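You operate a simulated robot arm through the tools that you are given. There is no shell and no other tool.

You are at the controls of a simulated robot arm. One attempt, no reset.

## Task
Turn the disc tension knob to the middle of the green and wind the yellow bobbin full.
Fine: red toggle into the bobbin's socket; both halves to about the rim mark in firm layers; traverse slide ends up.

The check looks at the end state, three seconds after you hand in, the way a careful person would. Anything else that was tipped, shoved, dropped, spilled or broken makes it a failure.

## Robot
A 6-joint arm with a three-finger gripper, fixed in place. Base frame: the origin is on the floor under the middle of its stand, x ahead of it, y to its left, z up. Units: m, degrees, N and s.
It reaches about 1.213 m from its shoulder. Its first joint turns from -166.0 to 166.0 degrees. Payload 4.89 kg.
Tool frame: the origin (TCP) lies between the finger pads and is the grasp point; the fingertips stand 0.03 m ahead of it; z points along the fingers, y is the line along which they close. The gripper opens to 0.164 m; its body begins 0.125 m behind the TCP.
Orientation is that of the tool frame in the base frame, as [roll, pitch, yaw] about the fixed x, y, z axes, in that order (R = Rz(yaw) Ry(pitch) Rx(roll)). With the fingers straight down and closing along the base's y, the tool's x points along the base's -x, its y along +y and its z along -z.

## Interface
- The arm moves only by the tool send_rows. Its arguments are lists of equal length, an entry for each row: "translation": the shift along the base's x, y, z in units of 50 mm (1.0 is 50 mm), a list of three; "rot": the turn, a rotation vector about the base's x, y, z in units of 6 degrees (1.0 is 6 degrees), a list of three. In form: {"translation": [[dx, dy, dz], ...], "rot": [[wx, wy, wz], ...]}. A call has 1 to 20 rows; each row shifts and turns the commanded pose from where the row before left it. "fingers" is the finger opening in m, from 0 to 0.164, set as the call begins (left out, the last holds). A call with a number of a shift or a turn outside -1 to 1 is refused whole. A row lasts 0.2 s, in which the tool goes at most 0.05 m and 8.6 degrees; a call with a longer step from one row to the next is refused whole, and so is a gripper value outside its range. Where a pose cannot be reached the arm comes as near as it can. A force on the tool above 90 N (or 10 N above the force at the start of the call, whichever is more), or a blocked arm, ends the call early, and 0.2 s more pass. Each finger travels about 0.108 m/s and halts on what it meets, pressing with about 23 N; the grip force reading is that of the motor and also rises with nothing between the fingers. The clock runs only during rows and for 0.2 s after the last one: add rows that do not move to give the fingers time. It gives the time, the measured TCP pose, the force on the tool (base axes), the opening and the grip force at its end, in the units of the frame above (readings bear some noise), with the torque about the TCP (base axes, N m) and any sound that the robot's microphone picked up.
- Cameras (640 x 400 px; columns grow to the right, rows downward): "scene" is fixed at [0.0513, -0.4998, 1.5755]; the picture's right is [0.48, -0.88, 0.00], its down [-0.72, -0.39, -0.58] and it looks along [0.51, 0.27, -0.82] (base axes); focal length 234 px, centre (320, 200). "wrist" rides on the gripper at [0.076, -0.002, -0.152] in the tool frame; the picture's right is [0.02, 1.00, 0.00], its down [-0.88, 0.02, -0.47] and it looks along [-0.47, 0.01, 0.88] (tool axes); focal length 247 px, centre (320, 200). There is no depth. A picture from a camera that has moved, and an enlarged one, comes with that camera's place and axes in the base frame and with its lens.
- snapshot(camera): a new picture of that camera. No time passes.
- move_column(by): moves the trunk up (or, below 0, down) by that many m; the arm rides with it, the base frame stays. It gives what a move gives, with no picture.
- enlarge(camera, box): a new picture of the part [left, top, right, bottom] of that camera's present view, enlarged. No time passes.
- sign_off(): hands the job in; it is judged then, once.

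Places have to be worked out from the pictures, the camera data and where the tool is seen. Open the gripper and draw the arm clear of the work before you hand the job in, unless the task says otherwise.

The tools are called after "Request:" as a command line: name --argument value ..., lists and objects as JSON in quotes. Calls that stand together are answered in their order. send_rows: Moves the arm, as the interface text tells. Its arguments: {"type":"object","properties":{"translation":{"type":"array","items":{"type":"array","items":{"type":"number"}}},"rot":{"type":"array","items":{"type":"array","items":{"type":"number"}}},"fingers":{"type":"number"}},"required":["translation","rot"]} The other tools are called the same way: move_column (by) moves the trunk up or down; snapshot (camera) takes a picture; enlarge (camera, box) takes an enlarged picture of a part of a camera's view; sign_off () hands the job in.

At the start:

```text
time_s: 0.0
position: [0.5677, 0.1346, 1.1817]
orientation: [180.0, -0.1, -180.0]
ft_force: [0.6, 0.5, 0.2]
torque: [-0.01, 0.01, 0.02]
width: 0.164
finger_force: 0.0
trunk travel left (down, up): [-0.1, 0.29]
```

scene: 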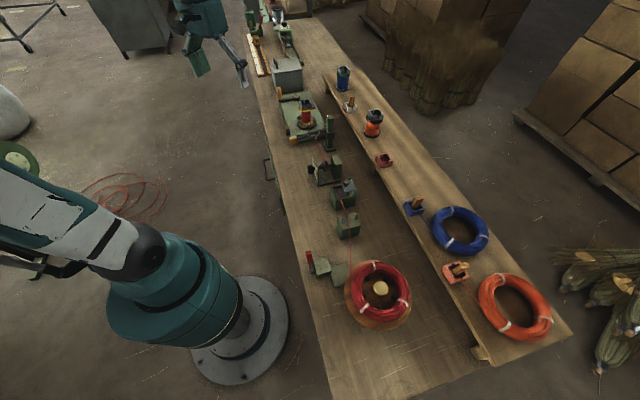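
wrist: 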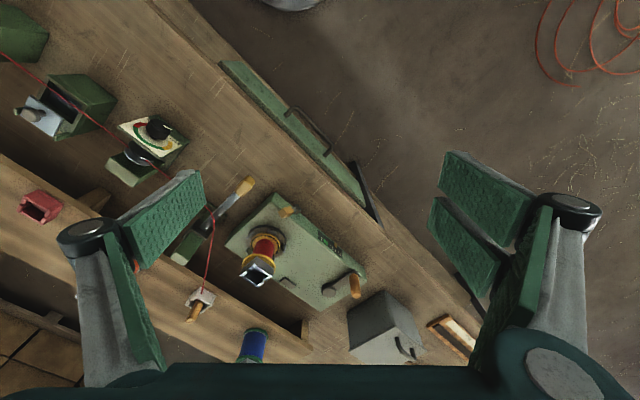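

I start by looking closer at the workbench from both cameras before moving anything.

Request:
enlarge --camera "scene" --box '[240, 60, 400, 160]'

Request:
enlarge --camera "scene" --box '[280, 130, 440, 230]'

Request:
enlarge --camera "wrist" --box '[160, 160, 400, 310]'

Request:
enlarge --camera "wrist" --box '[0, 50, 240, 200]'

Request:
enlarge --camera "scene" --box '[280, 220, 440, 320]'

Request:
enlarge --camera "scene" --box '[220, 0, 380, 100]'

```text
4.00 times, centred on (320, 110) of scene
camera zoom: at [0.0513, -0.4998, 1.5755], right [0.48, -0.88, 0.0], down [-0.72, -0.39, -0.58], along [0.51, 0.27, -0.82], focal length 937 px, centre (320, 560)
```

zoom: 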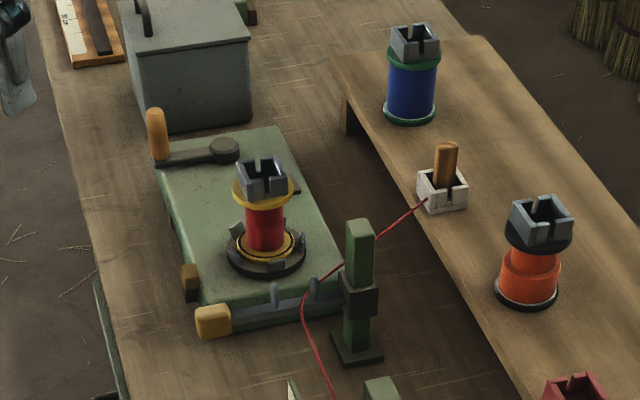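

```text
4.00 times, centred on (360, 180) of scene
camera zoom: at [0.0513, -0.4998, 1.5755], right [0.48, -0.88, 0.0], down [-0.72, -0.39, -0.58], along [0.51, 0.27, -0.82], focal length 937 px, centre (160, 280)
```

zoom: 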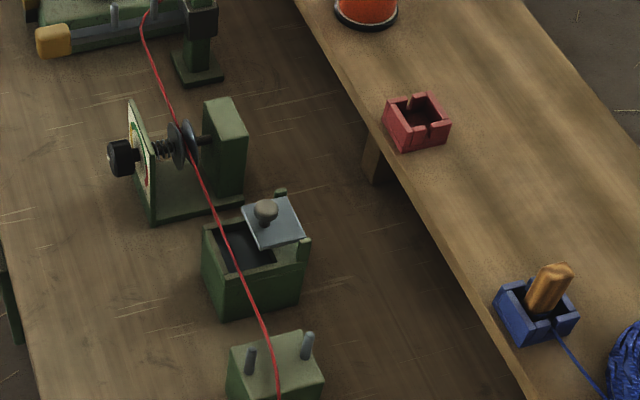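

```text
2.67 times, centred on (280, 235) of wrist
camera zoom: at [0.4915, 0.1353, 1.3342], right [-0.02, 1.0, 0.0], down [0.88, 0.02, 0.47], along [0.47, 0.01, -0.88], focal length 659 px, centre (427, 107)
```

zoom: 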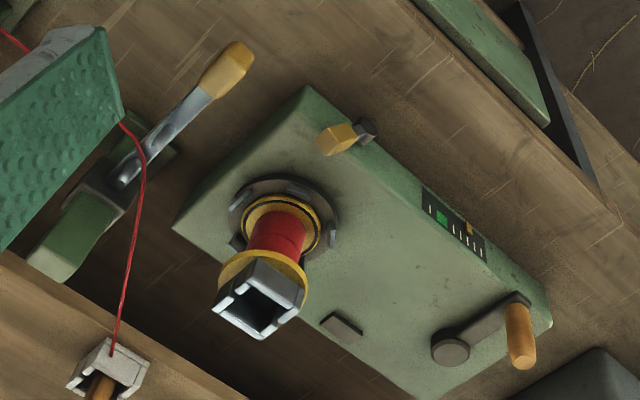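

```text
2.67 times, centred on (120, 125) of wrist
camera zoom: at [0.4915, 0.1353, 1.3342], right [-0.02, 1.0, 0.0], down [0.88, 0.02, 0.47], along [0.47, 0.01, -0.88], focal length 659 px, centre (853, 400)
```

zoom: 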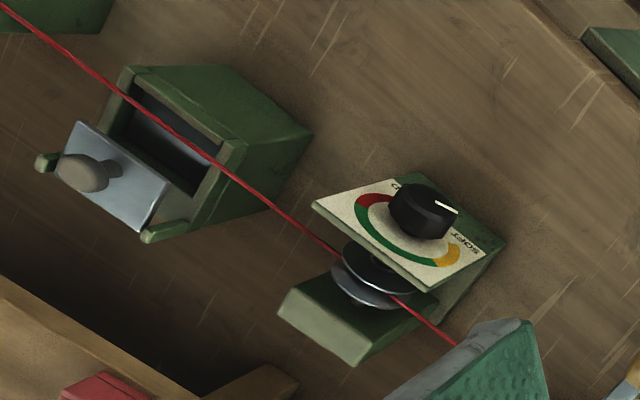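

```text
4.00 times, centred on (360, 270) of scene
camera zoom: at [0.0513, -0.4998, 1.5755], right [0.48, -0.88, 0.0], down [-0.72, -0.39, -0.58], along [0.51, 0.27, -0.82], focal length 937 px, centre (160, -80)
```

zoom: 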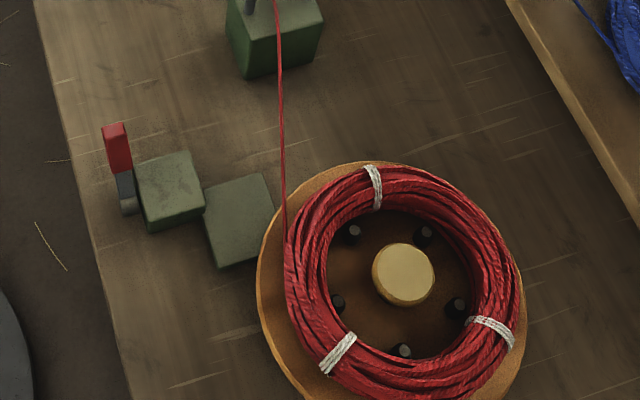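

```text
4.00 times, centred on (300, 50) of scene
camera zoom: at [0.0513, -0.4998, 1.5755], right [0.48, -0.88, 0.0], down [-0.72, -0.39, -0.58], along [0.51, 0.27, -0.82], focal length 937 px, centre (400, 800)
```

zoom: 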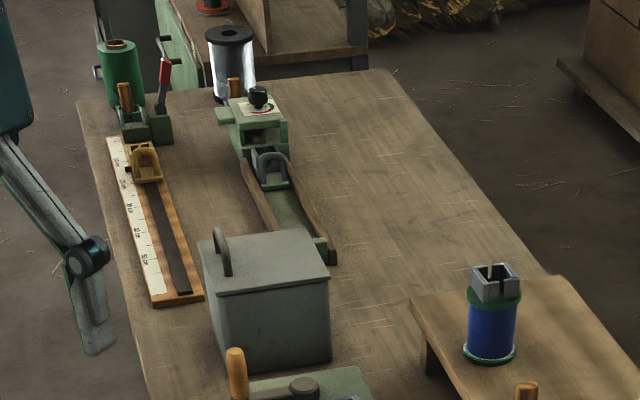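

The bobbin sits at roughly (0.87, 0.01, 0.95) and the knob near (0.60, -0.16, 0.87). I zoom in further on the parts to understand the mechanism.

Request:
enlarge --camera "wrist" --box '[220, 200, 316, 260]'

Request:
enlarge --camera "wrist" --box '[100, 100, 196, 160]'

Request:
enlarge --camera "wrist" --box '[310, 220, 374, 260]'

Request:
enlarge --camera "scene" --box '[280, 90, 360, 140]'

Request:
enlarge --camera "scene" --box '[300, 130, 380, 180]'

Request:
enlarge --camera "wrist" --box '[160, 170, 256, 230]'

Request:
enlarge --camera "scene" --box '[335, 85, 399, 125]'

Request:
enlarge --camera "scene" --box '[290, 240, 370, 290]'

```text
6.67 times, centred on (268, 230) of wrist
camera zoom: at [0.4915, 0.1353, 1.3342], right [-0.02, 1.0, 0.0], down [0.88, 0.02, 0.47], along [0.47, 0.01, -0.88], focal length 1646 px, centre (667, 0)
```

zoom: 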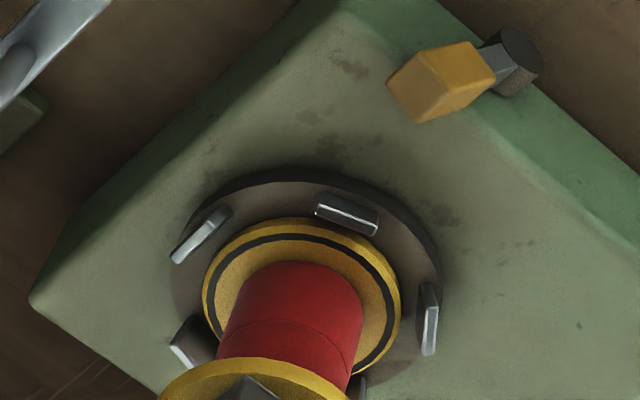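

```text
6.67 times, centred on (148, 130) of wrist
camera zoom: at [0.4915, 0.1353, 1.3342], right [-0.02, 1.0, 0.0], down [0.88, 0.02, 0.47], along [0.47, 0.01, -0.88], focal length 1646 px, centre (1467, 667)
```

zoom: 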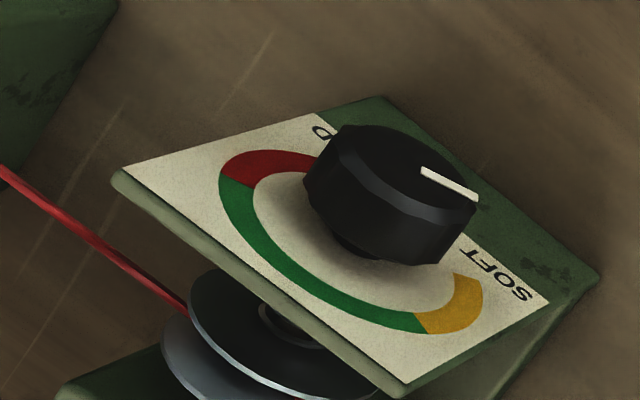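

```text
10.00 times, centred on (342, 240) of wrist
camera zoom: at [0.4915, 0.1353, 1.3342], right [-0.02, 1.0, 0.0], down [0.88, 0.02, 0.47], along [0.47, 0.01, -0.88], focal length 2470 px, centre (100, -200)
```

zoom: 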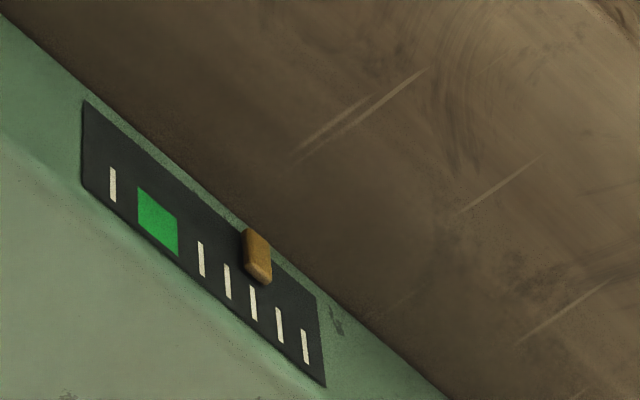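

```text
8.00 times, centred on (320, 115) of scene
camera zoom: at [0.0513, -0.4998, 1.5755], right [0.48, -0.88, 0.0], down [-0.72, -0.39, -0.58], along [0.51, 0.27, -0.82], focal length 1874 px, centre (320, 880)
```

zoom: 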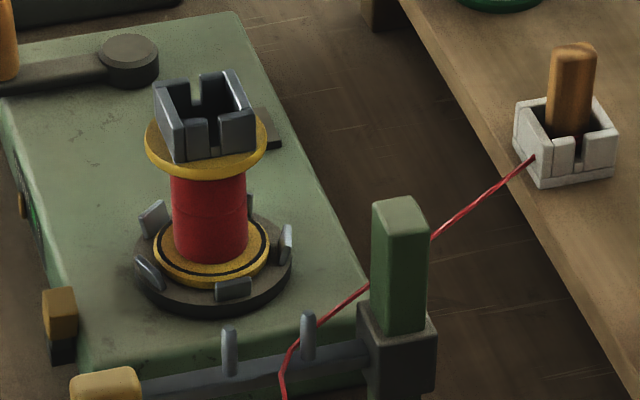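

```text
8.00 times, centred on (340, 155) of scene
camera zoom: at [0.0513, -0.4998, 1.5755], right [0.48, -0.88, 0.0], down [-0.72, -0.39, -0.58], along [0.51, 0.27, -0.82], focal length 1874 px, centre (160, 560)
```

zoom: 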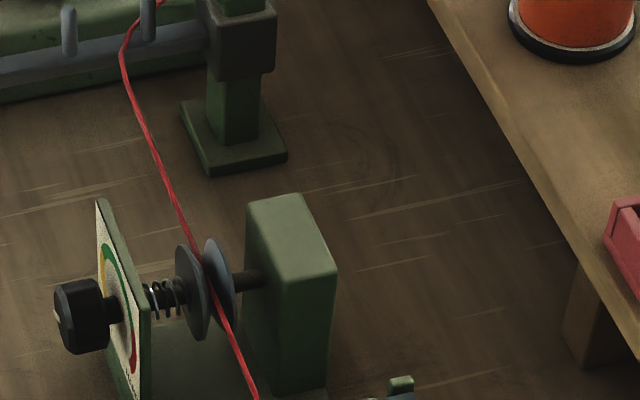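

```text
6.67 times, centred on (208, 200) of wrist
camera zoom: at [0.4915, 0.1353, 1.3342], right [-0.02, 1.0, 0.0], down [0.88, 0.02, 0.47], along [0.47, 0.01, -0.88], focal length 1646 px, centre (1067, 200)
```

zoom: 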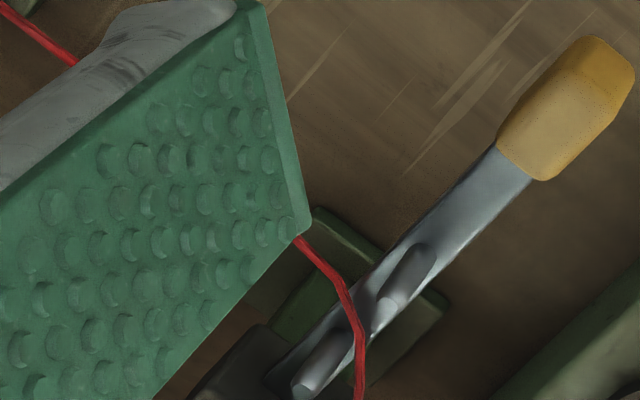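

```text
10.00 times, centred on (367, 105) of scene
camera zoom: at [0.0513, -0.4998, 1.5755], right [0.48, -0.88, 0.0], down [-0.72, -0.39, -0.58], along [0.51, 0.27, -0.82], focal length 2342 px, centre (-150, 1150)
```

zoom: 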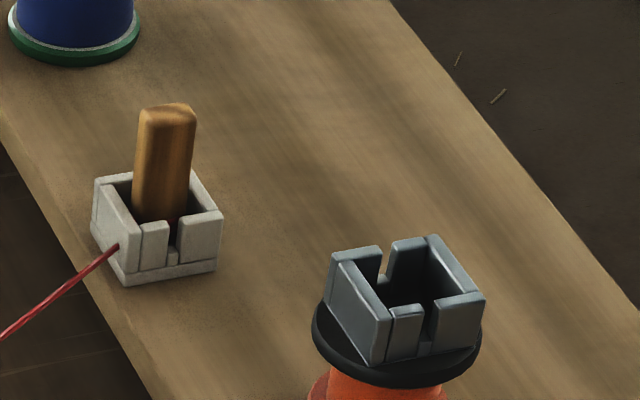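

```text
8.00 times, centred on (330, 265) of scene
camera zoom: at [0.0513, -0.4998, 1.5755], right [0.48, -0.88, 0.0], down [-0.72, -0.39, -0.58], along [0.51, 0.27, -0.82], focal length 1874 px, centre (240, -320)
```

zoom: 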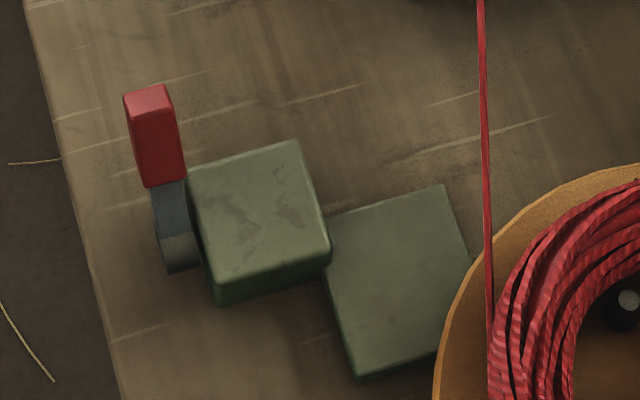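

I look at the gripper's fingers and the machine's front lever, crank and the tensioner once more before moving to a better viewpoint.

Request:
enlarge --camera "scene" --box '[160, 0, 288, 80]'

Request:
enlarge --camera "scene" --box '[270, 75, 334, 115]'

Request:
enlarge --camera "wrist" --box '[310, 250, 406, 310]'

Request:
enlarge --camera "wrist" --box '[160, 265, 224, 325]'

Request:
enlarge --camera "scene" --box '[345, 255, 415, 325]'

```text
5.00 times, centred on (224, 40) of scene
camera zoom: at [0.0513, -0.4998, 1.5755], right [0.48, -0.88, 0.0], down [-0.72, -0.39, -0.58], along [0.51, 0.27, -0.82], focal length 1171 px, centre (800, 1000)
```

zoom: 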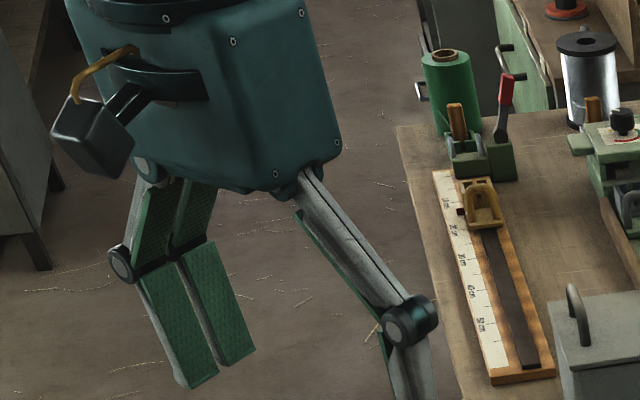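

```text
10.00 times, centred on (302, 95) of scene
camera zoom: at [0.0513, -0.4998, 1.5755], right [0.48, -0.88, 0.0], down [-0.72, -0.39, -0.58], along [0.51, 0.27, -0.82], focal length 2342 px, centre (500, 1250)
```

zoom: 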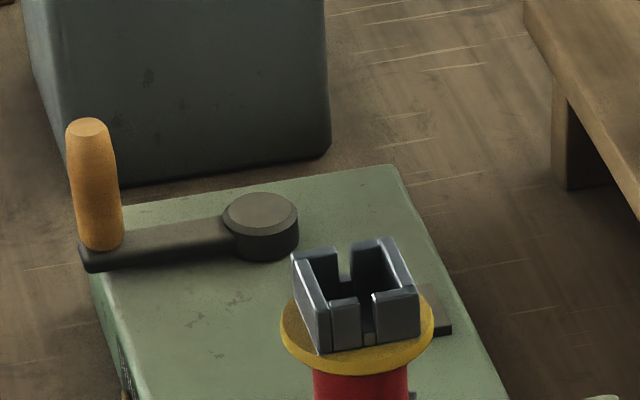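

```text
6.67 times, centred on (358, 280) of wrist
camera zoom: at [0.4915, 0.1353, 1.3342], right [-0.02, 1.0, 0.0], down [0.88, 0.02, 0.47], along [0.47, 0.01, -0.88], focal length 1646 px, centre (67, -333)
```

zoom: 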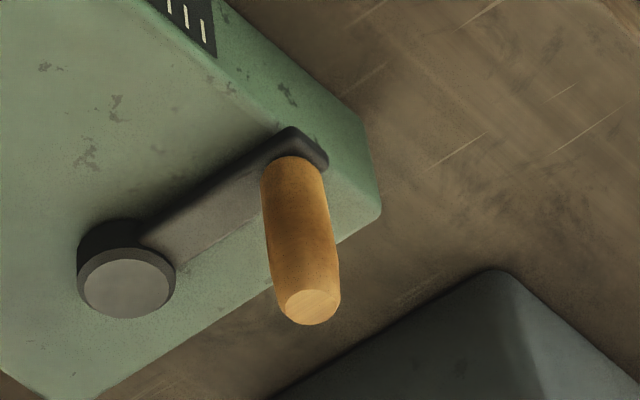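

```text
6.67 times, centred on (192, 295) of wrist
camera zoom: at [0.4915, 0.1353, 1.3342], right [-0.02, 1.0, 0.0], down [0.88, 0.02, 0.47], along [0.47, 0.01, -0.88], focal length 1646 px, centre (1173, -433)
```

zoom: 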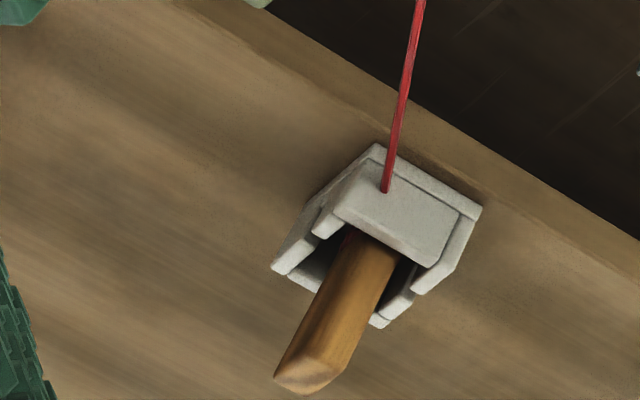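

```text
5.71 times, centred on (380, 290) of scene
camera zoom: at [0.0513, -0.4998, 1.5755], right [0.48, -0.88, 0.0], down [-0.72, -0.39, -0.58], along [0.51, 0.27, -0.82], focal length 1338 px, centre (-23, -314)
```

zoom: 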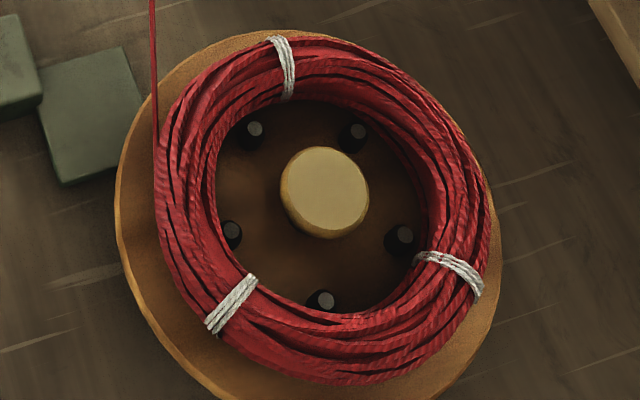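

The crank hub is about (1.035, 0.172, 0.86) with its handle top near (0.975, 0.234, 0.92), and the bench runs at roughly 43° to base x. I raise a little and yaw the tool about -48° to look straight across the bench from the robot's side.

Request:
send_rows --translation '[[0, 0, 0.3], [0, 0, 0.3], [0, 0, 0.3], [0, 0, 0.3], [0, 0, 0], [0, 0, 0], [0, 0, 0], [0, 0, 0]]' --rot '[[0, 0, -1], [0, 0, -1], [0, 0, -1], [0, 0, -1], [0, 0, -1], [0, 0, -1], [0, 0, -1], [0, 0, -1]]'

Request:
snapshot --camera "wrist"

Request:
snapshot --camera "scene"

```text
time_s: 1.8
position: [0.5677, 0.1363, 1.2424]
orientation: [-180.0, 0.0, 131.9]
ft_force: [-0.6, -0.1, -0.3]
torque: [0.0, -0.01, -0.03]
width: 0.164
finger_force: 0.1
trunk travel left (down, up): [-0.1, 0.29]
```

```text
taken
camera wrist: at [0.5155, 0.1928, 1.3941], right [0.73, 0.68, 0.0], down [0.6, -0.64, 0.47], along [0.32, -0.35, -0.88], focal length 247 px, centre (320, 200)
```

wrist: 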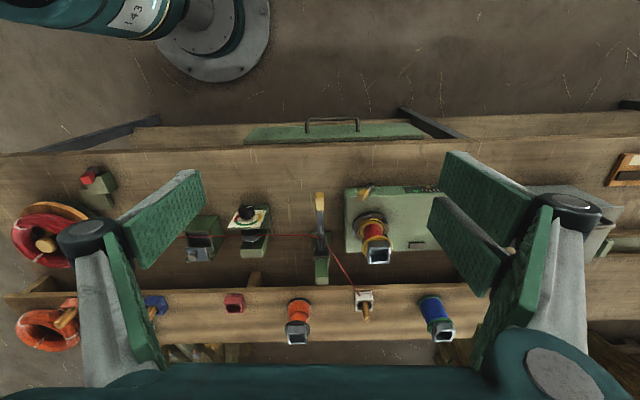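

```text
taken
```

scene: 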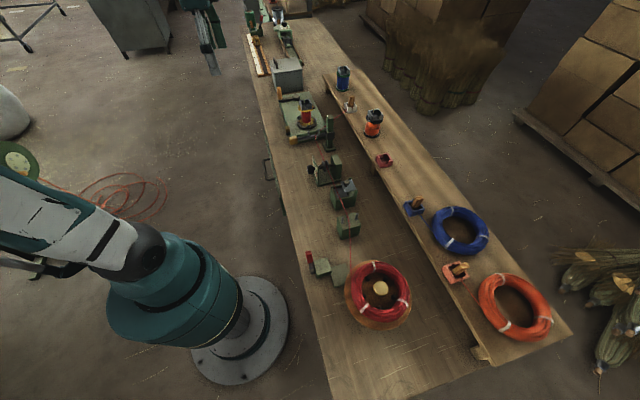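

The view is now square to the bench. I zoom in on each element along the cord path.

Request:
enlarge --camera "wrist" --box '[170, 160, 298, 270]'

Request:
enlarge --camera "wrist" --box '[290, 175, 450, 275]'

Request:
enlarge --camera "wrist" --box '[0, 150, 128, 270]'

Request:
enlarge --camera "wrist" --box '[270, 260, 470, 360]'

```text
3.64 times, centred on (234, 215) of wrist
camera zoom: at [0.5155, 0.1928, 1.3941], right [0.73, 0.68, 0.0], down [0.6, -0.64, 0.47], along [0.32, -0.35, -0.88], focal length 898 px, centre (633, 146)
```

zoom: 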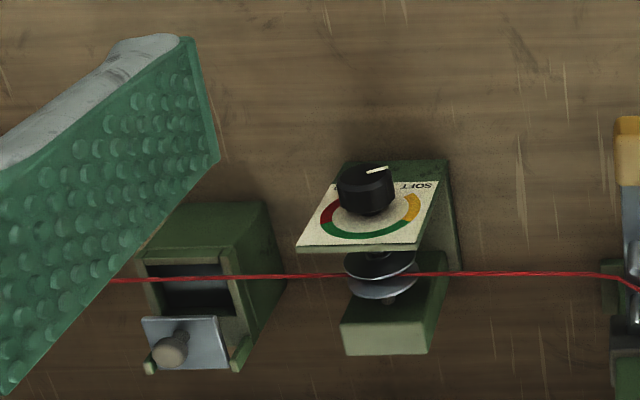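

```text
4.00 times, centred on (370, 225) of wrist
camera zoom: at [0.5155, 0.1928, 1.3941], right [0.73, 0.68, 0.0], down [0.6, -0.64, 0.47], along [0.32, -0.35, -0.88], focal length 988 px, centre (120, 100)
```

zoom: 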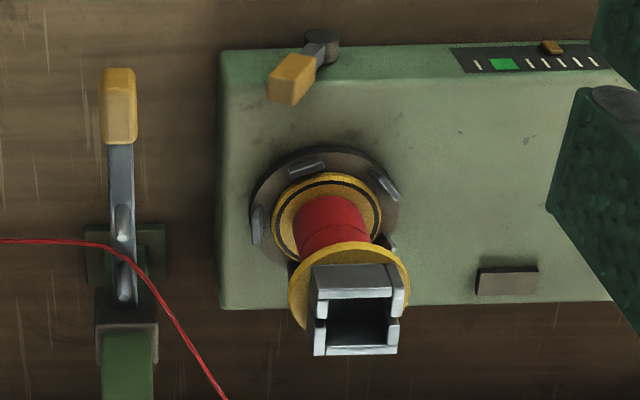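

```text
3.33 times, centred on (64, 210) of wrist
camera zoom: at [0.5155, 0.1928, 1.3941], right [0.73, 0.68, 0.0], down [0.6, -0.64, 0.47], along [0.32, -0.35, -0.88], focal length 823 px, centre (1173, 167)
```

zoom: 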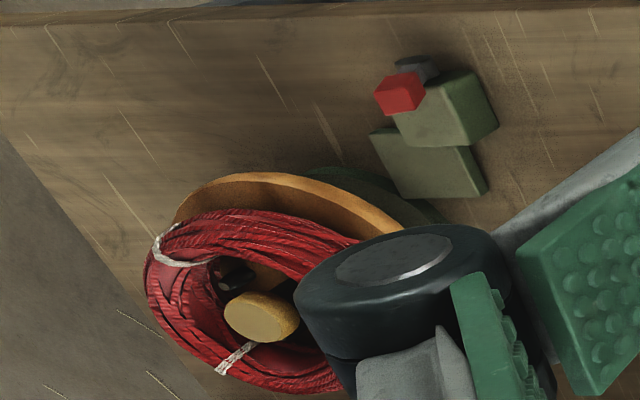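

```text
3.20 times, centred on (370, 310) of wrist
camera zoom: at [0.5155, 0.1928, 1.3941], right [0.73, 0.68, 0.0], down [0.6, -0.64, 0.47], along [0.32, -0.35, -0.88], focal length 790 px, centre (160, -152)
```

zoom: 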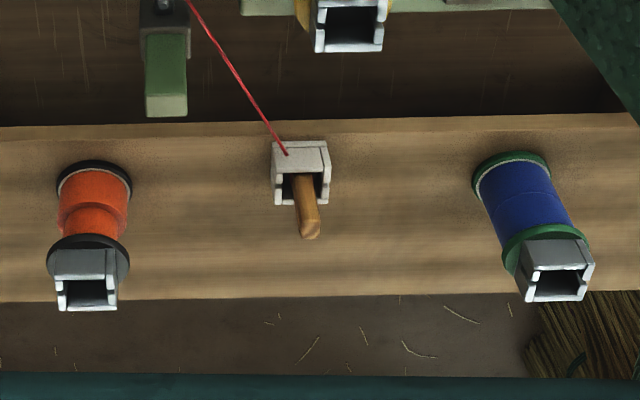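

I can see the blue bobbin is full, the orange one half-wound (lower half full, upper thin), and the traverse slide is a bar with two pins on a green post. I move to the front of the bench by the machine, tilted, to read the front lever, gauge strip and slide height.

Request:
send_rows --translation '[[0.275, 0.19, -0.4], [0.275, 0.19, -0.4], [0.275, 0.19, -0.4], [0.275, 0.19, -0.4], [0.275, 0.19, -0.4], [0.275, 0.19, -0.4], [0.275, 0.19, -0.4], [0.275, 0.19, -0.4], [0.275, 0.19, -0.4], [0.275, 0.19, -0.4], [0.275, 0.19, -0.4], [0.275, 0.19, -0.4]]' --rot '[[-0.37, -0.335, 0], [-0.37, -0.335, 0], [-0.37, -0.335, 0], [-0.37, -0.335, 0], [-0.37, -0.335, 0], [-0.37, -0.335, 0], [-0.37, -0.335, 0], [-0.37, -0.335, 0], [-0.37, -0.335, 0], [-0.37, -0.335, 0], [-0.37, -0.335, 0], [-0.37, -0.335, 0]]'

Request:
snapshot --camera "wrist"

```text
time_s: 4.4
position: [0.7311, 0.2499, 1.0033]
orientation: [179.7, 36.0, 131.9]
ft_force: [-1.2, -1.2, 0.4]
torque: [0.2, -0.07, 0.11]
width: 0.1639
finger_force: 0.1
trunk travel left (down, up): [-0.1, 0.29]
```

```text
taken
camera wrist: at [0.6295, 0.3614, 1.0808], right [0.73, 0.68, -0.01], down [0.3, -0.31, 0.9], along [0.61, -0.66, -0.43], focal length 247 px, centre (320, 200)
```

wrist: 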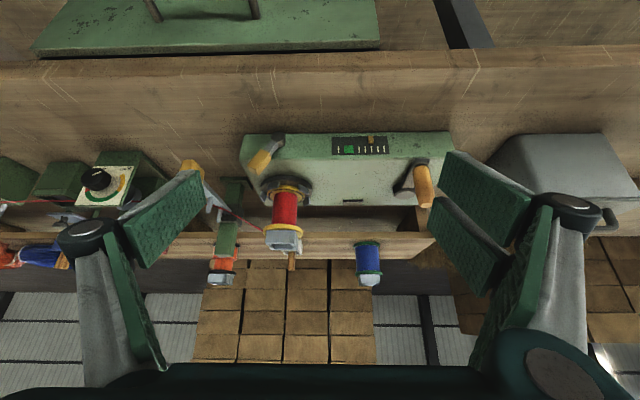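

Request:
enlarge --camera "wrist" --box '[230, 120, 326, 180]'

Request:
enlarge --camera "wrist" --box '[320, 120, 400, 170]'

Request:
enlarge --camera "wrist" --box '[180, 150, 276, 210]'

Request:
enlarge --camera "wrist" --box '[240, 170, 336, 270]'

Request:
enlarge --camera "wrist" --box '[60, 140, 140, 220]'

Request:
enlarge --camera "wrist" --box '[380, 130, 476, 220]'

```text
6.67 times, centred on (278, 150) of wrist
camera zoom: at [0.6295, 0.3614, 1.0808], right [0.73, 0.68, -0.01], down [0.3, -0.31, 0.9], along [0.61, -0.66, -0.43], focal length 1646 px, centre (600, 533)
```

zoom: 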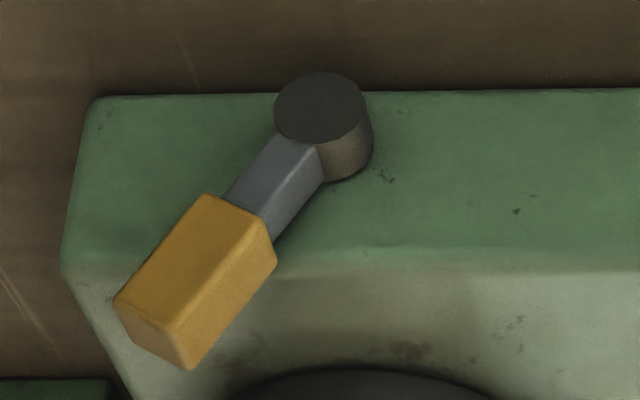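

```text
8.00 times, centred on (360, 145) of wrist
camera zoom: at [0.6295, 0.3614, 1.0808], right [0.73, 0.68, -0.01], down [0.3, -0.31, 0.9], along [0.61, -0.66, -0.43], focal length 1976 px, centre (0, 640)
```

zoom: 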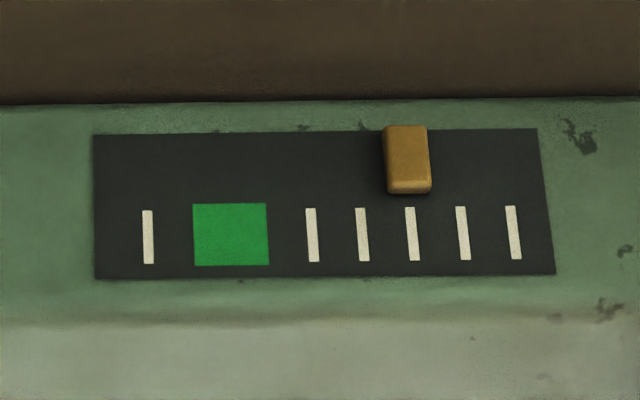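

```text
6.67 times, centred on (228, 180) of wrist
camera zoom: at [0.6295, 0.3614, 1.0808], right [0.73, 0.68, -0.01], down [0.3, -0.31, 0.9], along [0.61, -0.66, -0.43], focal length 1646 px, centre (933, 333)
```

zoom: 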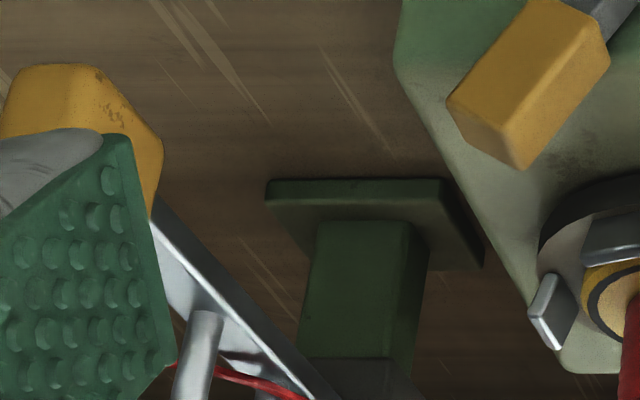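

```text
4.00 times, centred on (288, 220) of wrist
camera zoom: at [0.6295, 0.3614, 1.0808], right [0.73, 0.68, -0.01], down [0.3, -0.31, 0.9], along [0.61, -0.66, -0.43], focal length 988 px, centre (448, 120)
```

zoom: 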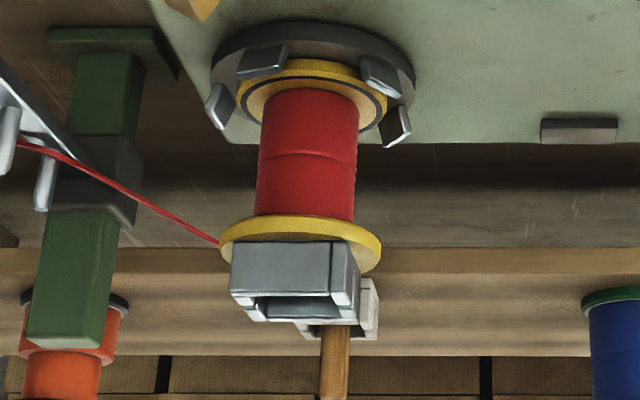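

```text
5.00 times, centred on (100, 180) of wrist
camera zoom: at [0.6295, 0.3614, 1.0808], right [0.73, 0.68, -0.01], down [0.3, -0.31, 0.9], along [0.61, -0.66, -0.43], focal length 1235 px, centre (1420, 300)
```

zoom: 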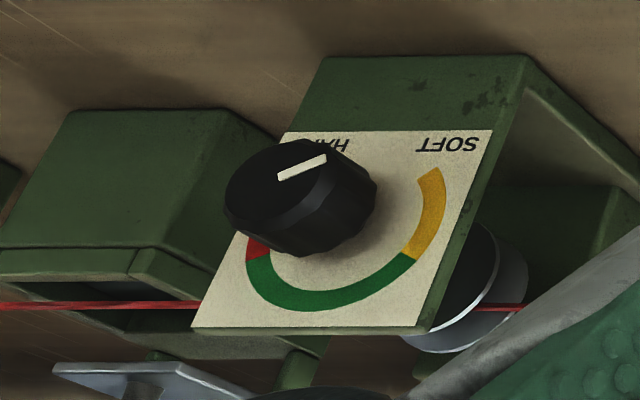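

```text
4.44 times, centred on (428, 175) of wrist
camera zoom: at [0.6295, 0.3614, 1.0808], right [0.73, 0.68, -0.01], down [0.3, -0.31, 0.9], along [0.61, -0.66, -0.43], focal length 1098 px, centre (-160, 311)
```

zoom: 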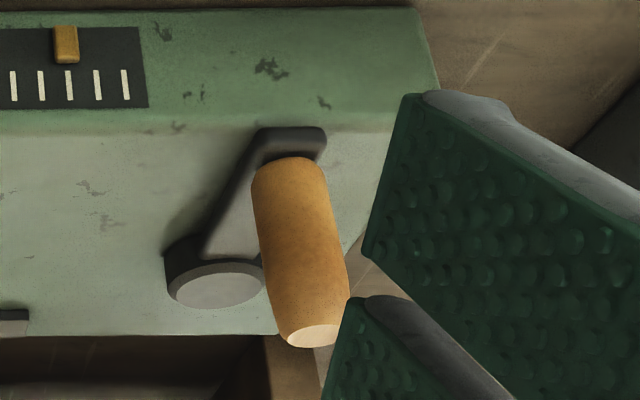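

The gauge strip pointer sits at the 3rd tick (operator's left), the slide block is around mid-post, and the knob pointer is below "SOFT" with the green arc across the top of the dial. I'll do the knob first: back off, level the tool down and start yawing 180° so that the camera ends up on top when the tool goes horizontal.

Request:
send_rows --translation '[[-0.6, -0.4, 0.5], [-0.6, -0.4, 0.5], [-0.6, -0.4, 0.5], [-0.6, -0.4, 0.5], [-0.6, -0.4, 0.5], [-0.6, -0.4, 0.5], [-0.6, -0.4, 0.5], [-0.6, -0.4, 0.5], [0, 0, 0], [0, 0, 0], [0, 0, 0], [0, 0, 0], [0, 0, 0], [0, 0, 0], [0, 0, 0], [0, 0, 0], [0, 0, 0], [0, 0, 0], [0, 0, 0], [0, 0, 0]]' --rot '[[0.74, 0.67, 0], [0.74, 0.67, 0], [0.74, 0.67, 0], [0.74, 0.67, 0], [0.74, 0.67, 0], [0.74, 0.67, 0], [0, 0, 1], [0, 0, 1], [0, 0, 1], [0, 0, 1], [0, 0, 1], [0, 0, 1], [0, 0, 1], [0, 0, 1], [0, 0, 1], [0, 0, 1], [0, 0, 1], [0, 0, 1], [0, 0, 1], [0, 0, 1]]'

```text
time_s: 8.6
position: [0.4933, 0.0902, 1.2029]
orientation: [-179.9, 0.0, -143.9]
ft_force: [0.4, -0.1, 0.9]
torque: [-0.01, 0.01, -0.03]
width: 0.1642
finger_force: 0.1
trunk travel left (down, up): [-0.1, 0.29]
```

Reached cleanly; yaw is -143.9°, so I continue +96° to bring the tool x axis across the bench.

Request:
send_rows --translation '[[0, 0, 0], [0, 0, 0], [0, 0, 0], [0, 0, 0], [0, 0, 0], [0, 0, 0], [0, 0, 0], [0, 0, 0], [0, 0, 0], [0, 0, 0], [0, 0, 0], [0, 0, 0], [0, 0, 0], [0, 0, 0], [0, 0, 0], [0, 0, 0]]' --rot '[[0, 0, 1], [0, 0, 1], [0, 0, 1], [0, 0, 1], [0, 0, 1], [0, 0, 1], [0, 0, 1], [0, 0, 1], [0, 0, 1], [0, 0, 1], [0, 0, 1], [0, 0, 1], [0, 0, 1], [0, 0, 1], [0, 0, 1], [0, 0, 1]]'

Request:
snapshot --camera "scene"

Request:
snapshot --camera "wrist"

```text
time_s: 12.0
position: [0.492, 0.0906, 1.2035]
orientation: [179.9, 0.0, -47.9]
ft_force: [0.4, -0.2, 0.0]
torque: [-0.01, 0.05, -0.04]
width: 0.1639
finger_force: 0.1
trunk travel left (down, up): [-0.1, 0.29]
```

```text
taken
```

scene: 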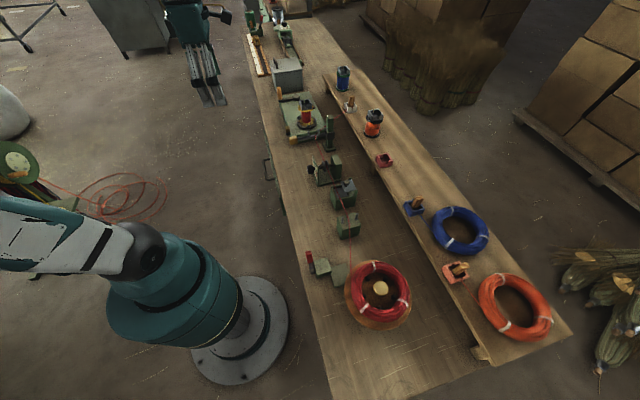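

```text
taken
camera wrist: at [0.5459, 0.0353, 1.3543], right [-0.73, -0.69, 0.0], down [-0.6, 0.64, 0.47], along [-0.32, 0.34, -0.88], focal length 247 px, centre (320, 200)
```

wrist: 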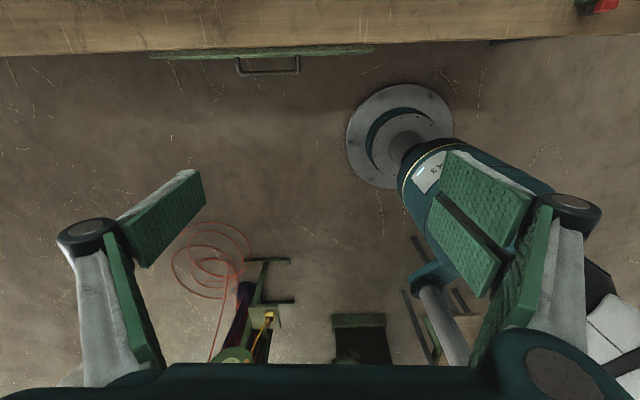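

The machine and bench edges indicate the bench lies at 45°, giving consistent coordinates (bobbin and crank hub on one line). I correct yaw by +3° and pitch the tool 90° to horizontal, facing the knob from a safe stand-off.

Request:
send_rows --translation '[[0, 0, 0], [-0.084, -0.115, -0.27], [-0.084, -0.115, -0.27], [-0.084, -0.115, -0.27], [-0.084, -0.115, -0.27], [-0.084, -0.115, -0.27], [-0.084, -0.115, -0.27], [-0.084, -0.115, -0.27], [-0.084, -0.115, -0.27], [-0.084, -0.115, -0.27], [-0.084, -0.115, -0.27], [-0.084, -0.115, -0.27], [-0.084, -0.115, -0.27], [-0.084, -0.115, -0.27], [-0.084, -0.115, -0.27], [-0.084, -0.115, -0.27]]' --rot '[[0, 0, 0.48], [-0.707, -0.707, 0], [-0.707, -0.707, 0], [-0.707, -0.707, 0], [-0.707, -0.707, 0], [-0.707, -0.707, 0], [-0.707, -0.707, 0], [-0.707, -0.707, 0], [-0.707, -0.707, 0], [-0.707, -0.707, 0], [-0.707, -0.707, 0], [-0.707, -0.707, 0], [-0.707, -0.707, 0], [-0.707, -0.707, 0], [-0.707, -0.707, 0], [-0.707, -0.707, 0]]'

Request:
snapshot --camera "scene"

Request:
snapshot --camera "wrist"

```text
time_s: 15.4
position: [0.4394, 0.0132, 1.1068]
orientation: [-154.7, -89.9, -70.3]
ft_force: [1.6, 0.7, -0.7]
torque: [-0.02, -0.04, -0.21]
width: 0.1639
finger_force: 0.0
out of reach, approached as far as the arm can: row 14, 15, 16
trunk travel left (down, up): [-0.1, 0.29]
```

```text
taken
```

scene: 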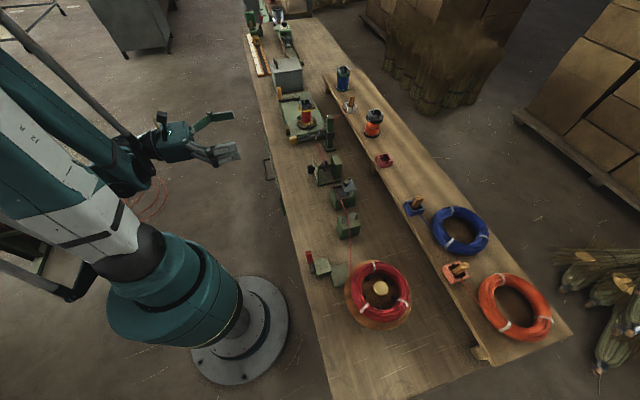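

```text
taken
camera wrist: at [0.3335, 0.1222, 1.1838], right [-0.71, -0.71, 0.02], down [-0.35, 0.32, -0.88], along [0.61, -0.63, -0.48], focal length 247 px, centre (320, 200)
```

wrist: 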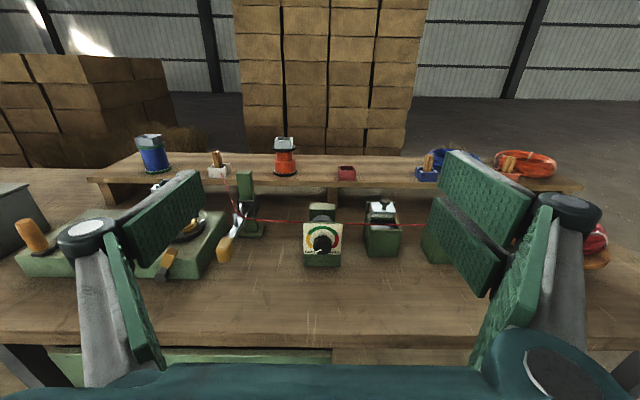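

The horizontal pose works but the arm is near a folding limit here (stuck at z≈1.107). The dial is now visible face-on, so I zoom on it.

Request:
enlarge --camera "wrist" --box '[288, 210, 352, 274]'

Request:
enlarge --camera "wrist" --box '[130, 160, 290, 290]'

Request:
enlarge --camera "wrist" --box '[200, 120, 400, 220]'

```text
6.25 times, centred on (320, 242) of wrist
camera zoom: at [0.3335, 0.1222, 1.1838], right [-0.71, -0.71, 0.02], down [-0.35, 0.32, -0.88], along [0.61, -0.63, -0.48], focal length 1544 px, centre (320, -62)
```

zoom: 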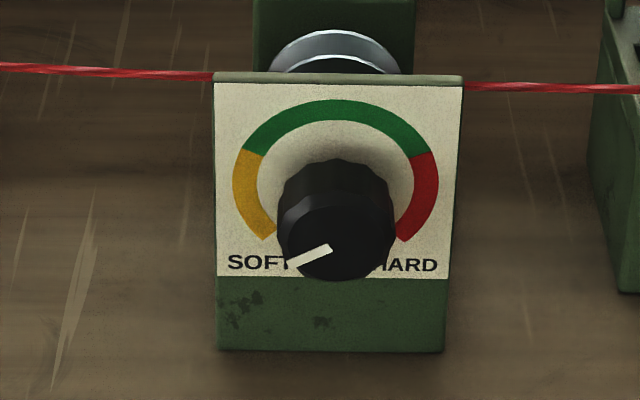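

```text
3.08 times, centred on (210, 225) of wrist
camera zoom: at [0.3335, 0.1222, 1.1838], right [-0.71, -0.71, 0.02], down [-0.35, 0.32, -0.88], along [0.61, -0.63, -0.48], focal length 760 px, centre (658, 123)
```

zoom: 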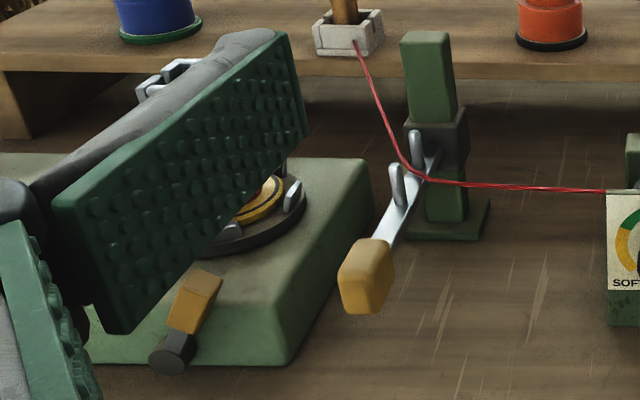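

```text
3.20 times, centred on (300, 170) of wrist
camera zoom: at [0.3335, 0.1222, 1.1838], right [-0.71, -0.71, 0.02], down [-0.35, 0.32, -0.88], along [0.61, -0.63, -0.48], focal length 790 px, centre (384, 296)
```

zoom: 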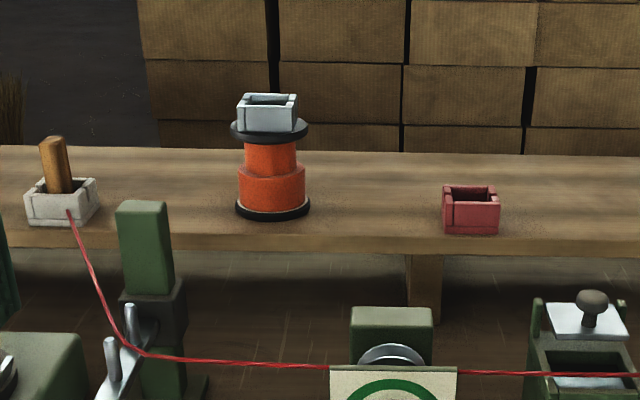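

The dial's green arc is symmetric about 12 o'clock, and the pointer sits at about -120° (soft end), so the knob must turn ~120° clockwise; knob centre is about (0.592, -0.153, 0.872). I pitch the tool back down 15° for bench clearance and edge forward to see whether the reach recovers.

Request:
send_rows --translation '[[0.28, -0.28, 0], [0.28, -0.28, 0], [0.28, -0.28, 0], [0.28, -0.28, 0], [0.28, -0.28, 0], [0, 0, 0]]' --rot '[[0.354, 0.354, 0], [0.354, 0.354, 0], [0.354, 0.354, 0], [0.354, 0.354, 0], [0.354, 0.354, 0], [0, 0, 0]]' --fingers 0.08

Request:
snapshot --camera "scene"

Request:
snapshot --camera "wrist"

```text
time_s: 16.8
position: [0.5096, -0.0572, 1.1073]
orientation: [-179.6, -74.9, -45.3]
ft_force: [-0.7, 0.6, -0.5]
torque: [-0.05, 0.01, 0.0]
width: 0.08
finger_force: 0.1
trunk travel left (down, up): [-0.1, 0.29]
```

```text
taken
```

scene: 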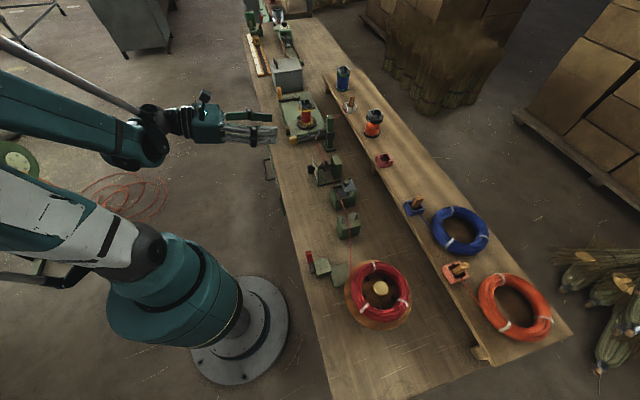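

```text
taken
camera wrist: at [0.4209, 0.035, 1.2198], right [-0.7, -0.71, 0.02], down [-0.5, 0.47, -0.73], along [0.51, -0.52, -0.69], focal length 247 px, centre (320, 200)
```

wrist: 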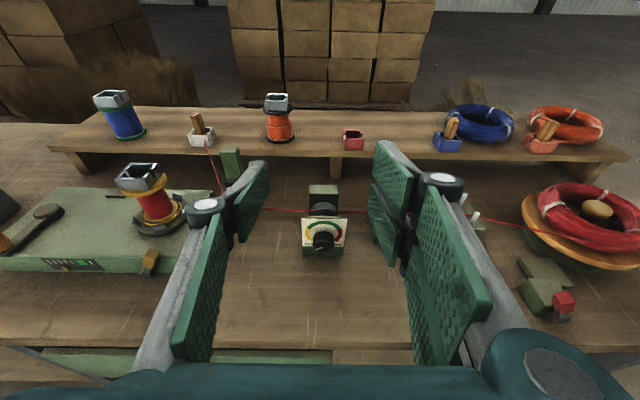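

Tool is at (0.510, -0.057, 1.107) pitched 15° below horizontal and obeying again. I descend in front of the knob, staying ~8 cm short of it.

Request:
send_rows --translation '[[0.026, -0.068, -0.683], [0.026, -0.068, -0.683], [0.026, -0.068, -0.683], [0.026, -0.068, -0.683], [0.026, -0.068, -0.683], [0.026, -0.068, -0.683]]' --rot '[[0, 0, 0], [0, 0, 0], [0, 0, 0], [0, 0, 0], [0, 0, 0], [0, 0, 0]]'

Request:
snapshot --camera "wrist"

Request:
snapshot --camera "scene"

```text
time_s: 18.2
position: [0.5323, -0.0677, 1.0262]
orientation: [-179.6, -74.8, -45.5]
ft_force: [-1.3, -0.1, 0.6]
torque: [0.0, 0.0, 0.08]
width: 0.0798
finger_force: 0.1
out of reach, approached as far as the arm can: row 3, 4, 5, 6
trunk travel left (down, up): [-0.1, 0.29]
```

```text
taken
camera wrist: at [0.4439, 0.0243, 1.1395], right [-0.7, -0.71, 0.02], down [-0.5, 0.47, -0.73], along [0.51, -0.52, -0.69], focal length 247 px, centre (320, 200)
```

wrist: 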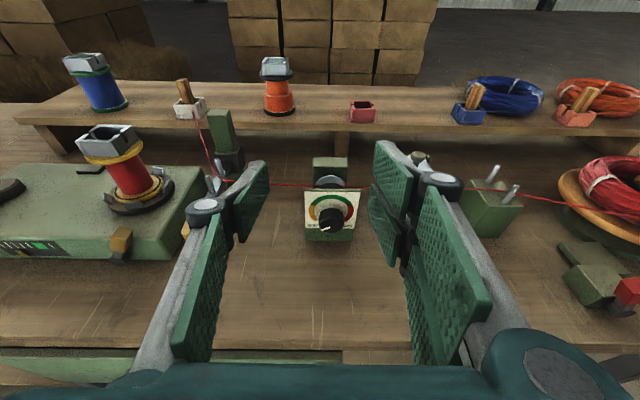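

```text
taken
```

scene: 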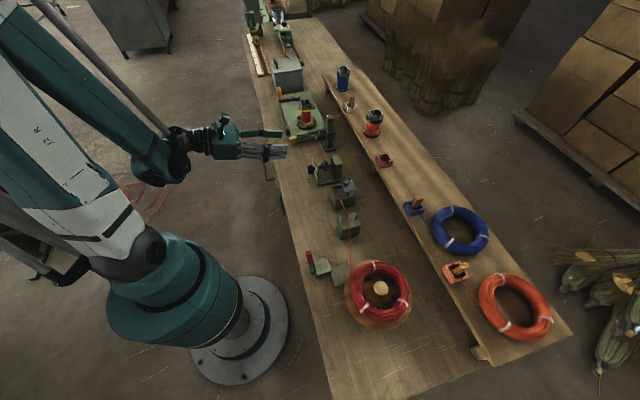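

The arm folds to its limit at z≈1.026 here; lowering the trunk should unfold it. Fingertips are still ~7 cm short of the knob, so I lower the trunk 0.1 m.

Request:
move_column --by -0.1

Request:
snapshot --camera "wrist"

```text
time_s: 19.5
position: [0.532, -0.0665, 0.9255]
orientation: [-179.6, -74.9, -45.5]
ft_force: [-0.4, 0.1, 0.1]
torque: [-0.01, 0.03, -0.01]
width: 0.08
finger_force: 0.0
trunk travel left (down, up): [0.0, 0.39]
```

```text
taken
camera wrist: at [0.4441, 0.0242, 1.0395], right [-0.7, -0.71, 0.02], down [-0.5, 0.47, -0.73], along [0.51, -0.52, -0.69], focal length 247 px, centre (320, 200)
```

wrist: 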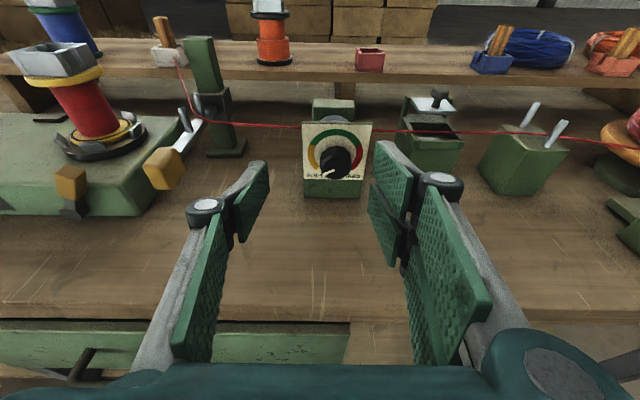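

Now at z=0.9255 with a clear view; I zoom on the knob to refine its centre before closing in.

Request:
enlarge --camera "wrist" --box '[272, 115, 400, 195]'

Request:
enlarge --camera "scene" --box '[240, 130, 352, 200]'

```text
5.00 times, centred on (336, 155) of wrist
camera zoom: at [0.4441, 0.0242, 1.0395], right [-0.7, -0.71, 0.02], down [-0.5, 0.47, -0.73], along [0.51, -0.52, -0.69], focal length 1235 px, centre (240, 425)
```

zoom: 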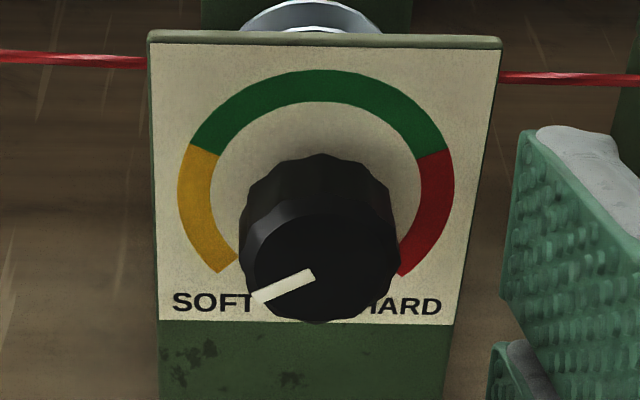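

```text
5.71 times, centred on (296, 165) of scene
camera zoom: at [0.0513, -0.4998, 1.5755], right [0.48, -0.88, 0.0], down [-0.72, -0.39, -0.58], along [0.51, 0.27, -0.82], focal length 1338 px, centre (457, 400)
```

zoom: 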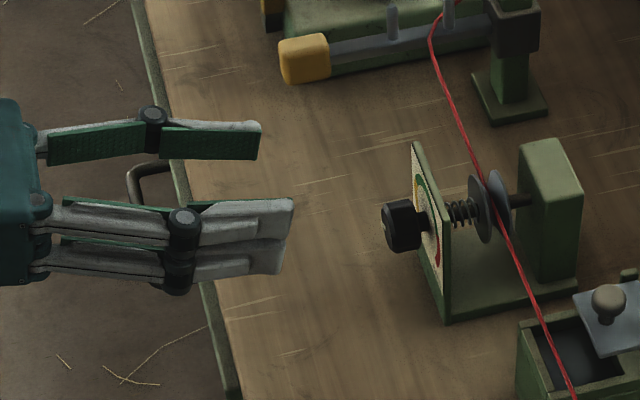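

Consistent estimates put the knob axis at e1=0.311, z=0.875 with its face at e2=-0.526. I align laterally, pre-rotate the gripper -30° about the knob axis, then slide forward so the open fingertips straddle the knob.

Request:
send_rows --translation '[[-0.12, -0.12, -0.465], [-0.12, -0.12, -0.465], [0, 0, 0], [0, 0, 0], [0, 0, 0]]' --rot '[[-0.707, 0.707, 0], [-0.707, 0.707, 0], [-0.707, 0.707, 0], [-0.707, 0.707, 0], [-0.707, 0.707, 0]]' --fingers 0.08

Request:
snapshot --camera "wrist"

Request:
enlarge --camera "scene" --box '[240, 130, 352, 200]'

```text
time_s: 20.7
position: [0.5287, -0.076, 0.9296]
orientation: [114.7, -56.7, 16.3]
ft_force: [-0.3, -0.4, -0.7]
torque: [0.0, 0.01, 0.02]
width: 0.08
finger_force: 0.0
out of reach, approached as far as the arm can: row 1, 2, 5
trunk travel left (down, up): [0.0, 0.39]
```

```text
taken
camera wrist: at [0.4812, 0.056, 1.0273], right [-0.6, -0.61, 0.52], down [-0.75, 0.22, -0.62], along [0.26, -0.76, -0.59], focal length 247 px, centre (320, 200)
```

wrist: 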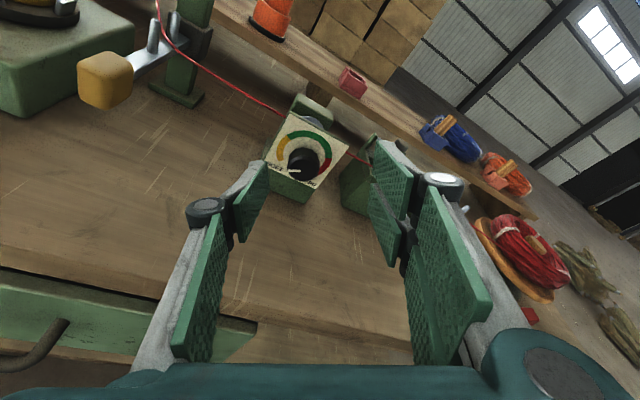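

```text
5.71 times, centred on (296, 165) of scene
camera zoom: at [0.0513, -0.4998, 1.5755], right [0.48, -0.88, 0.0], down [-0.72, -0.39, -0.58], along [0.51, 0.27, -0.82], focal length 1338 px, centre (457, 400)
```

zoom: 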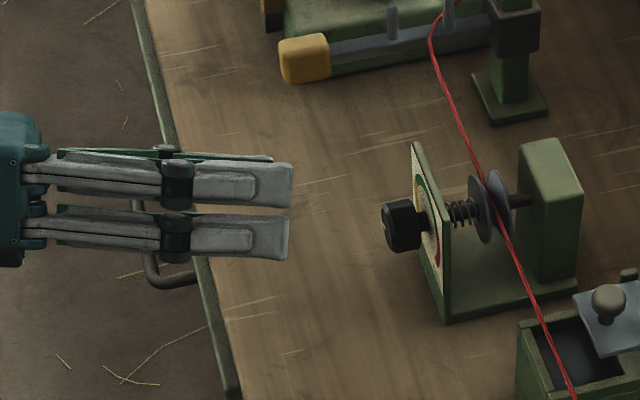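

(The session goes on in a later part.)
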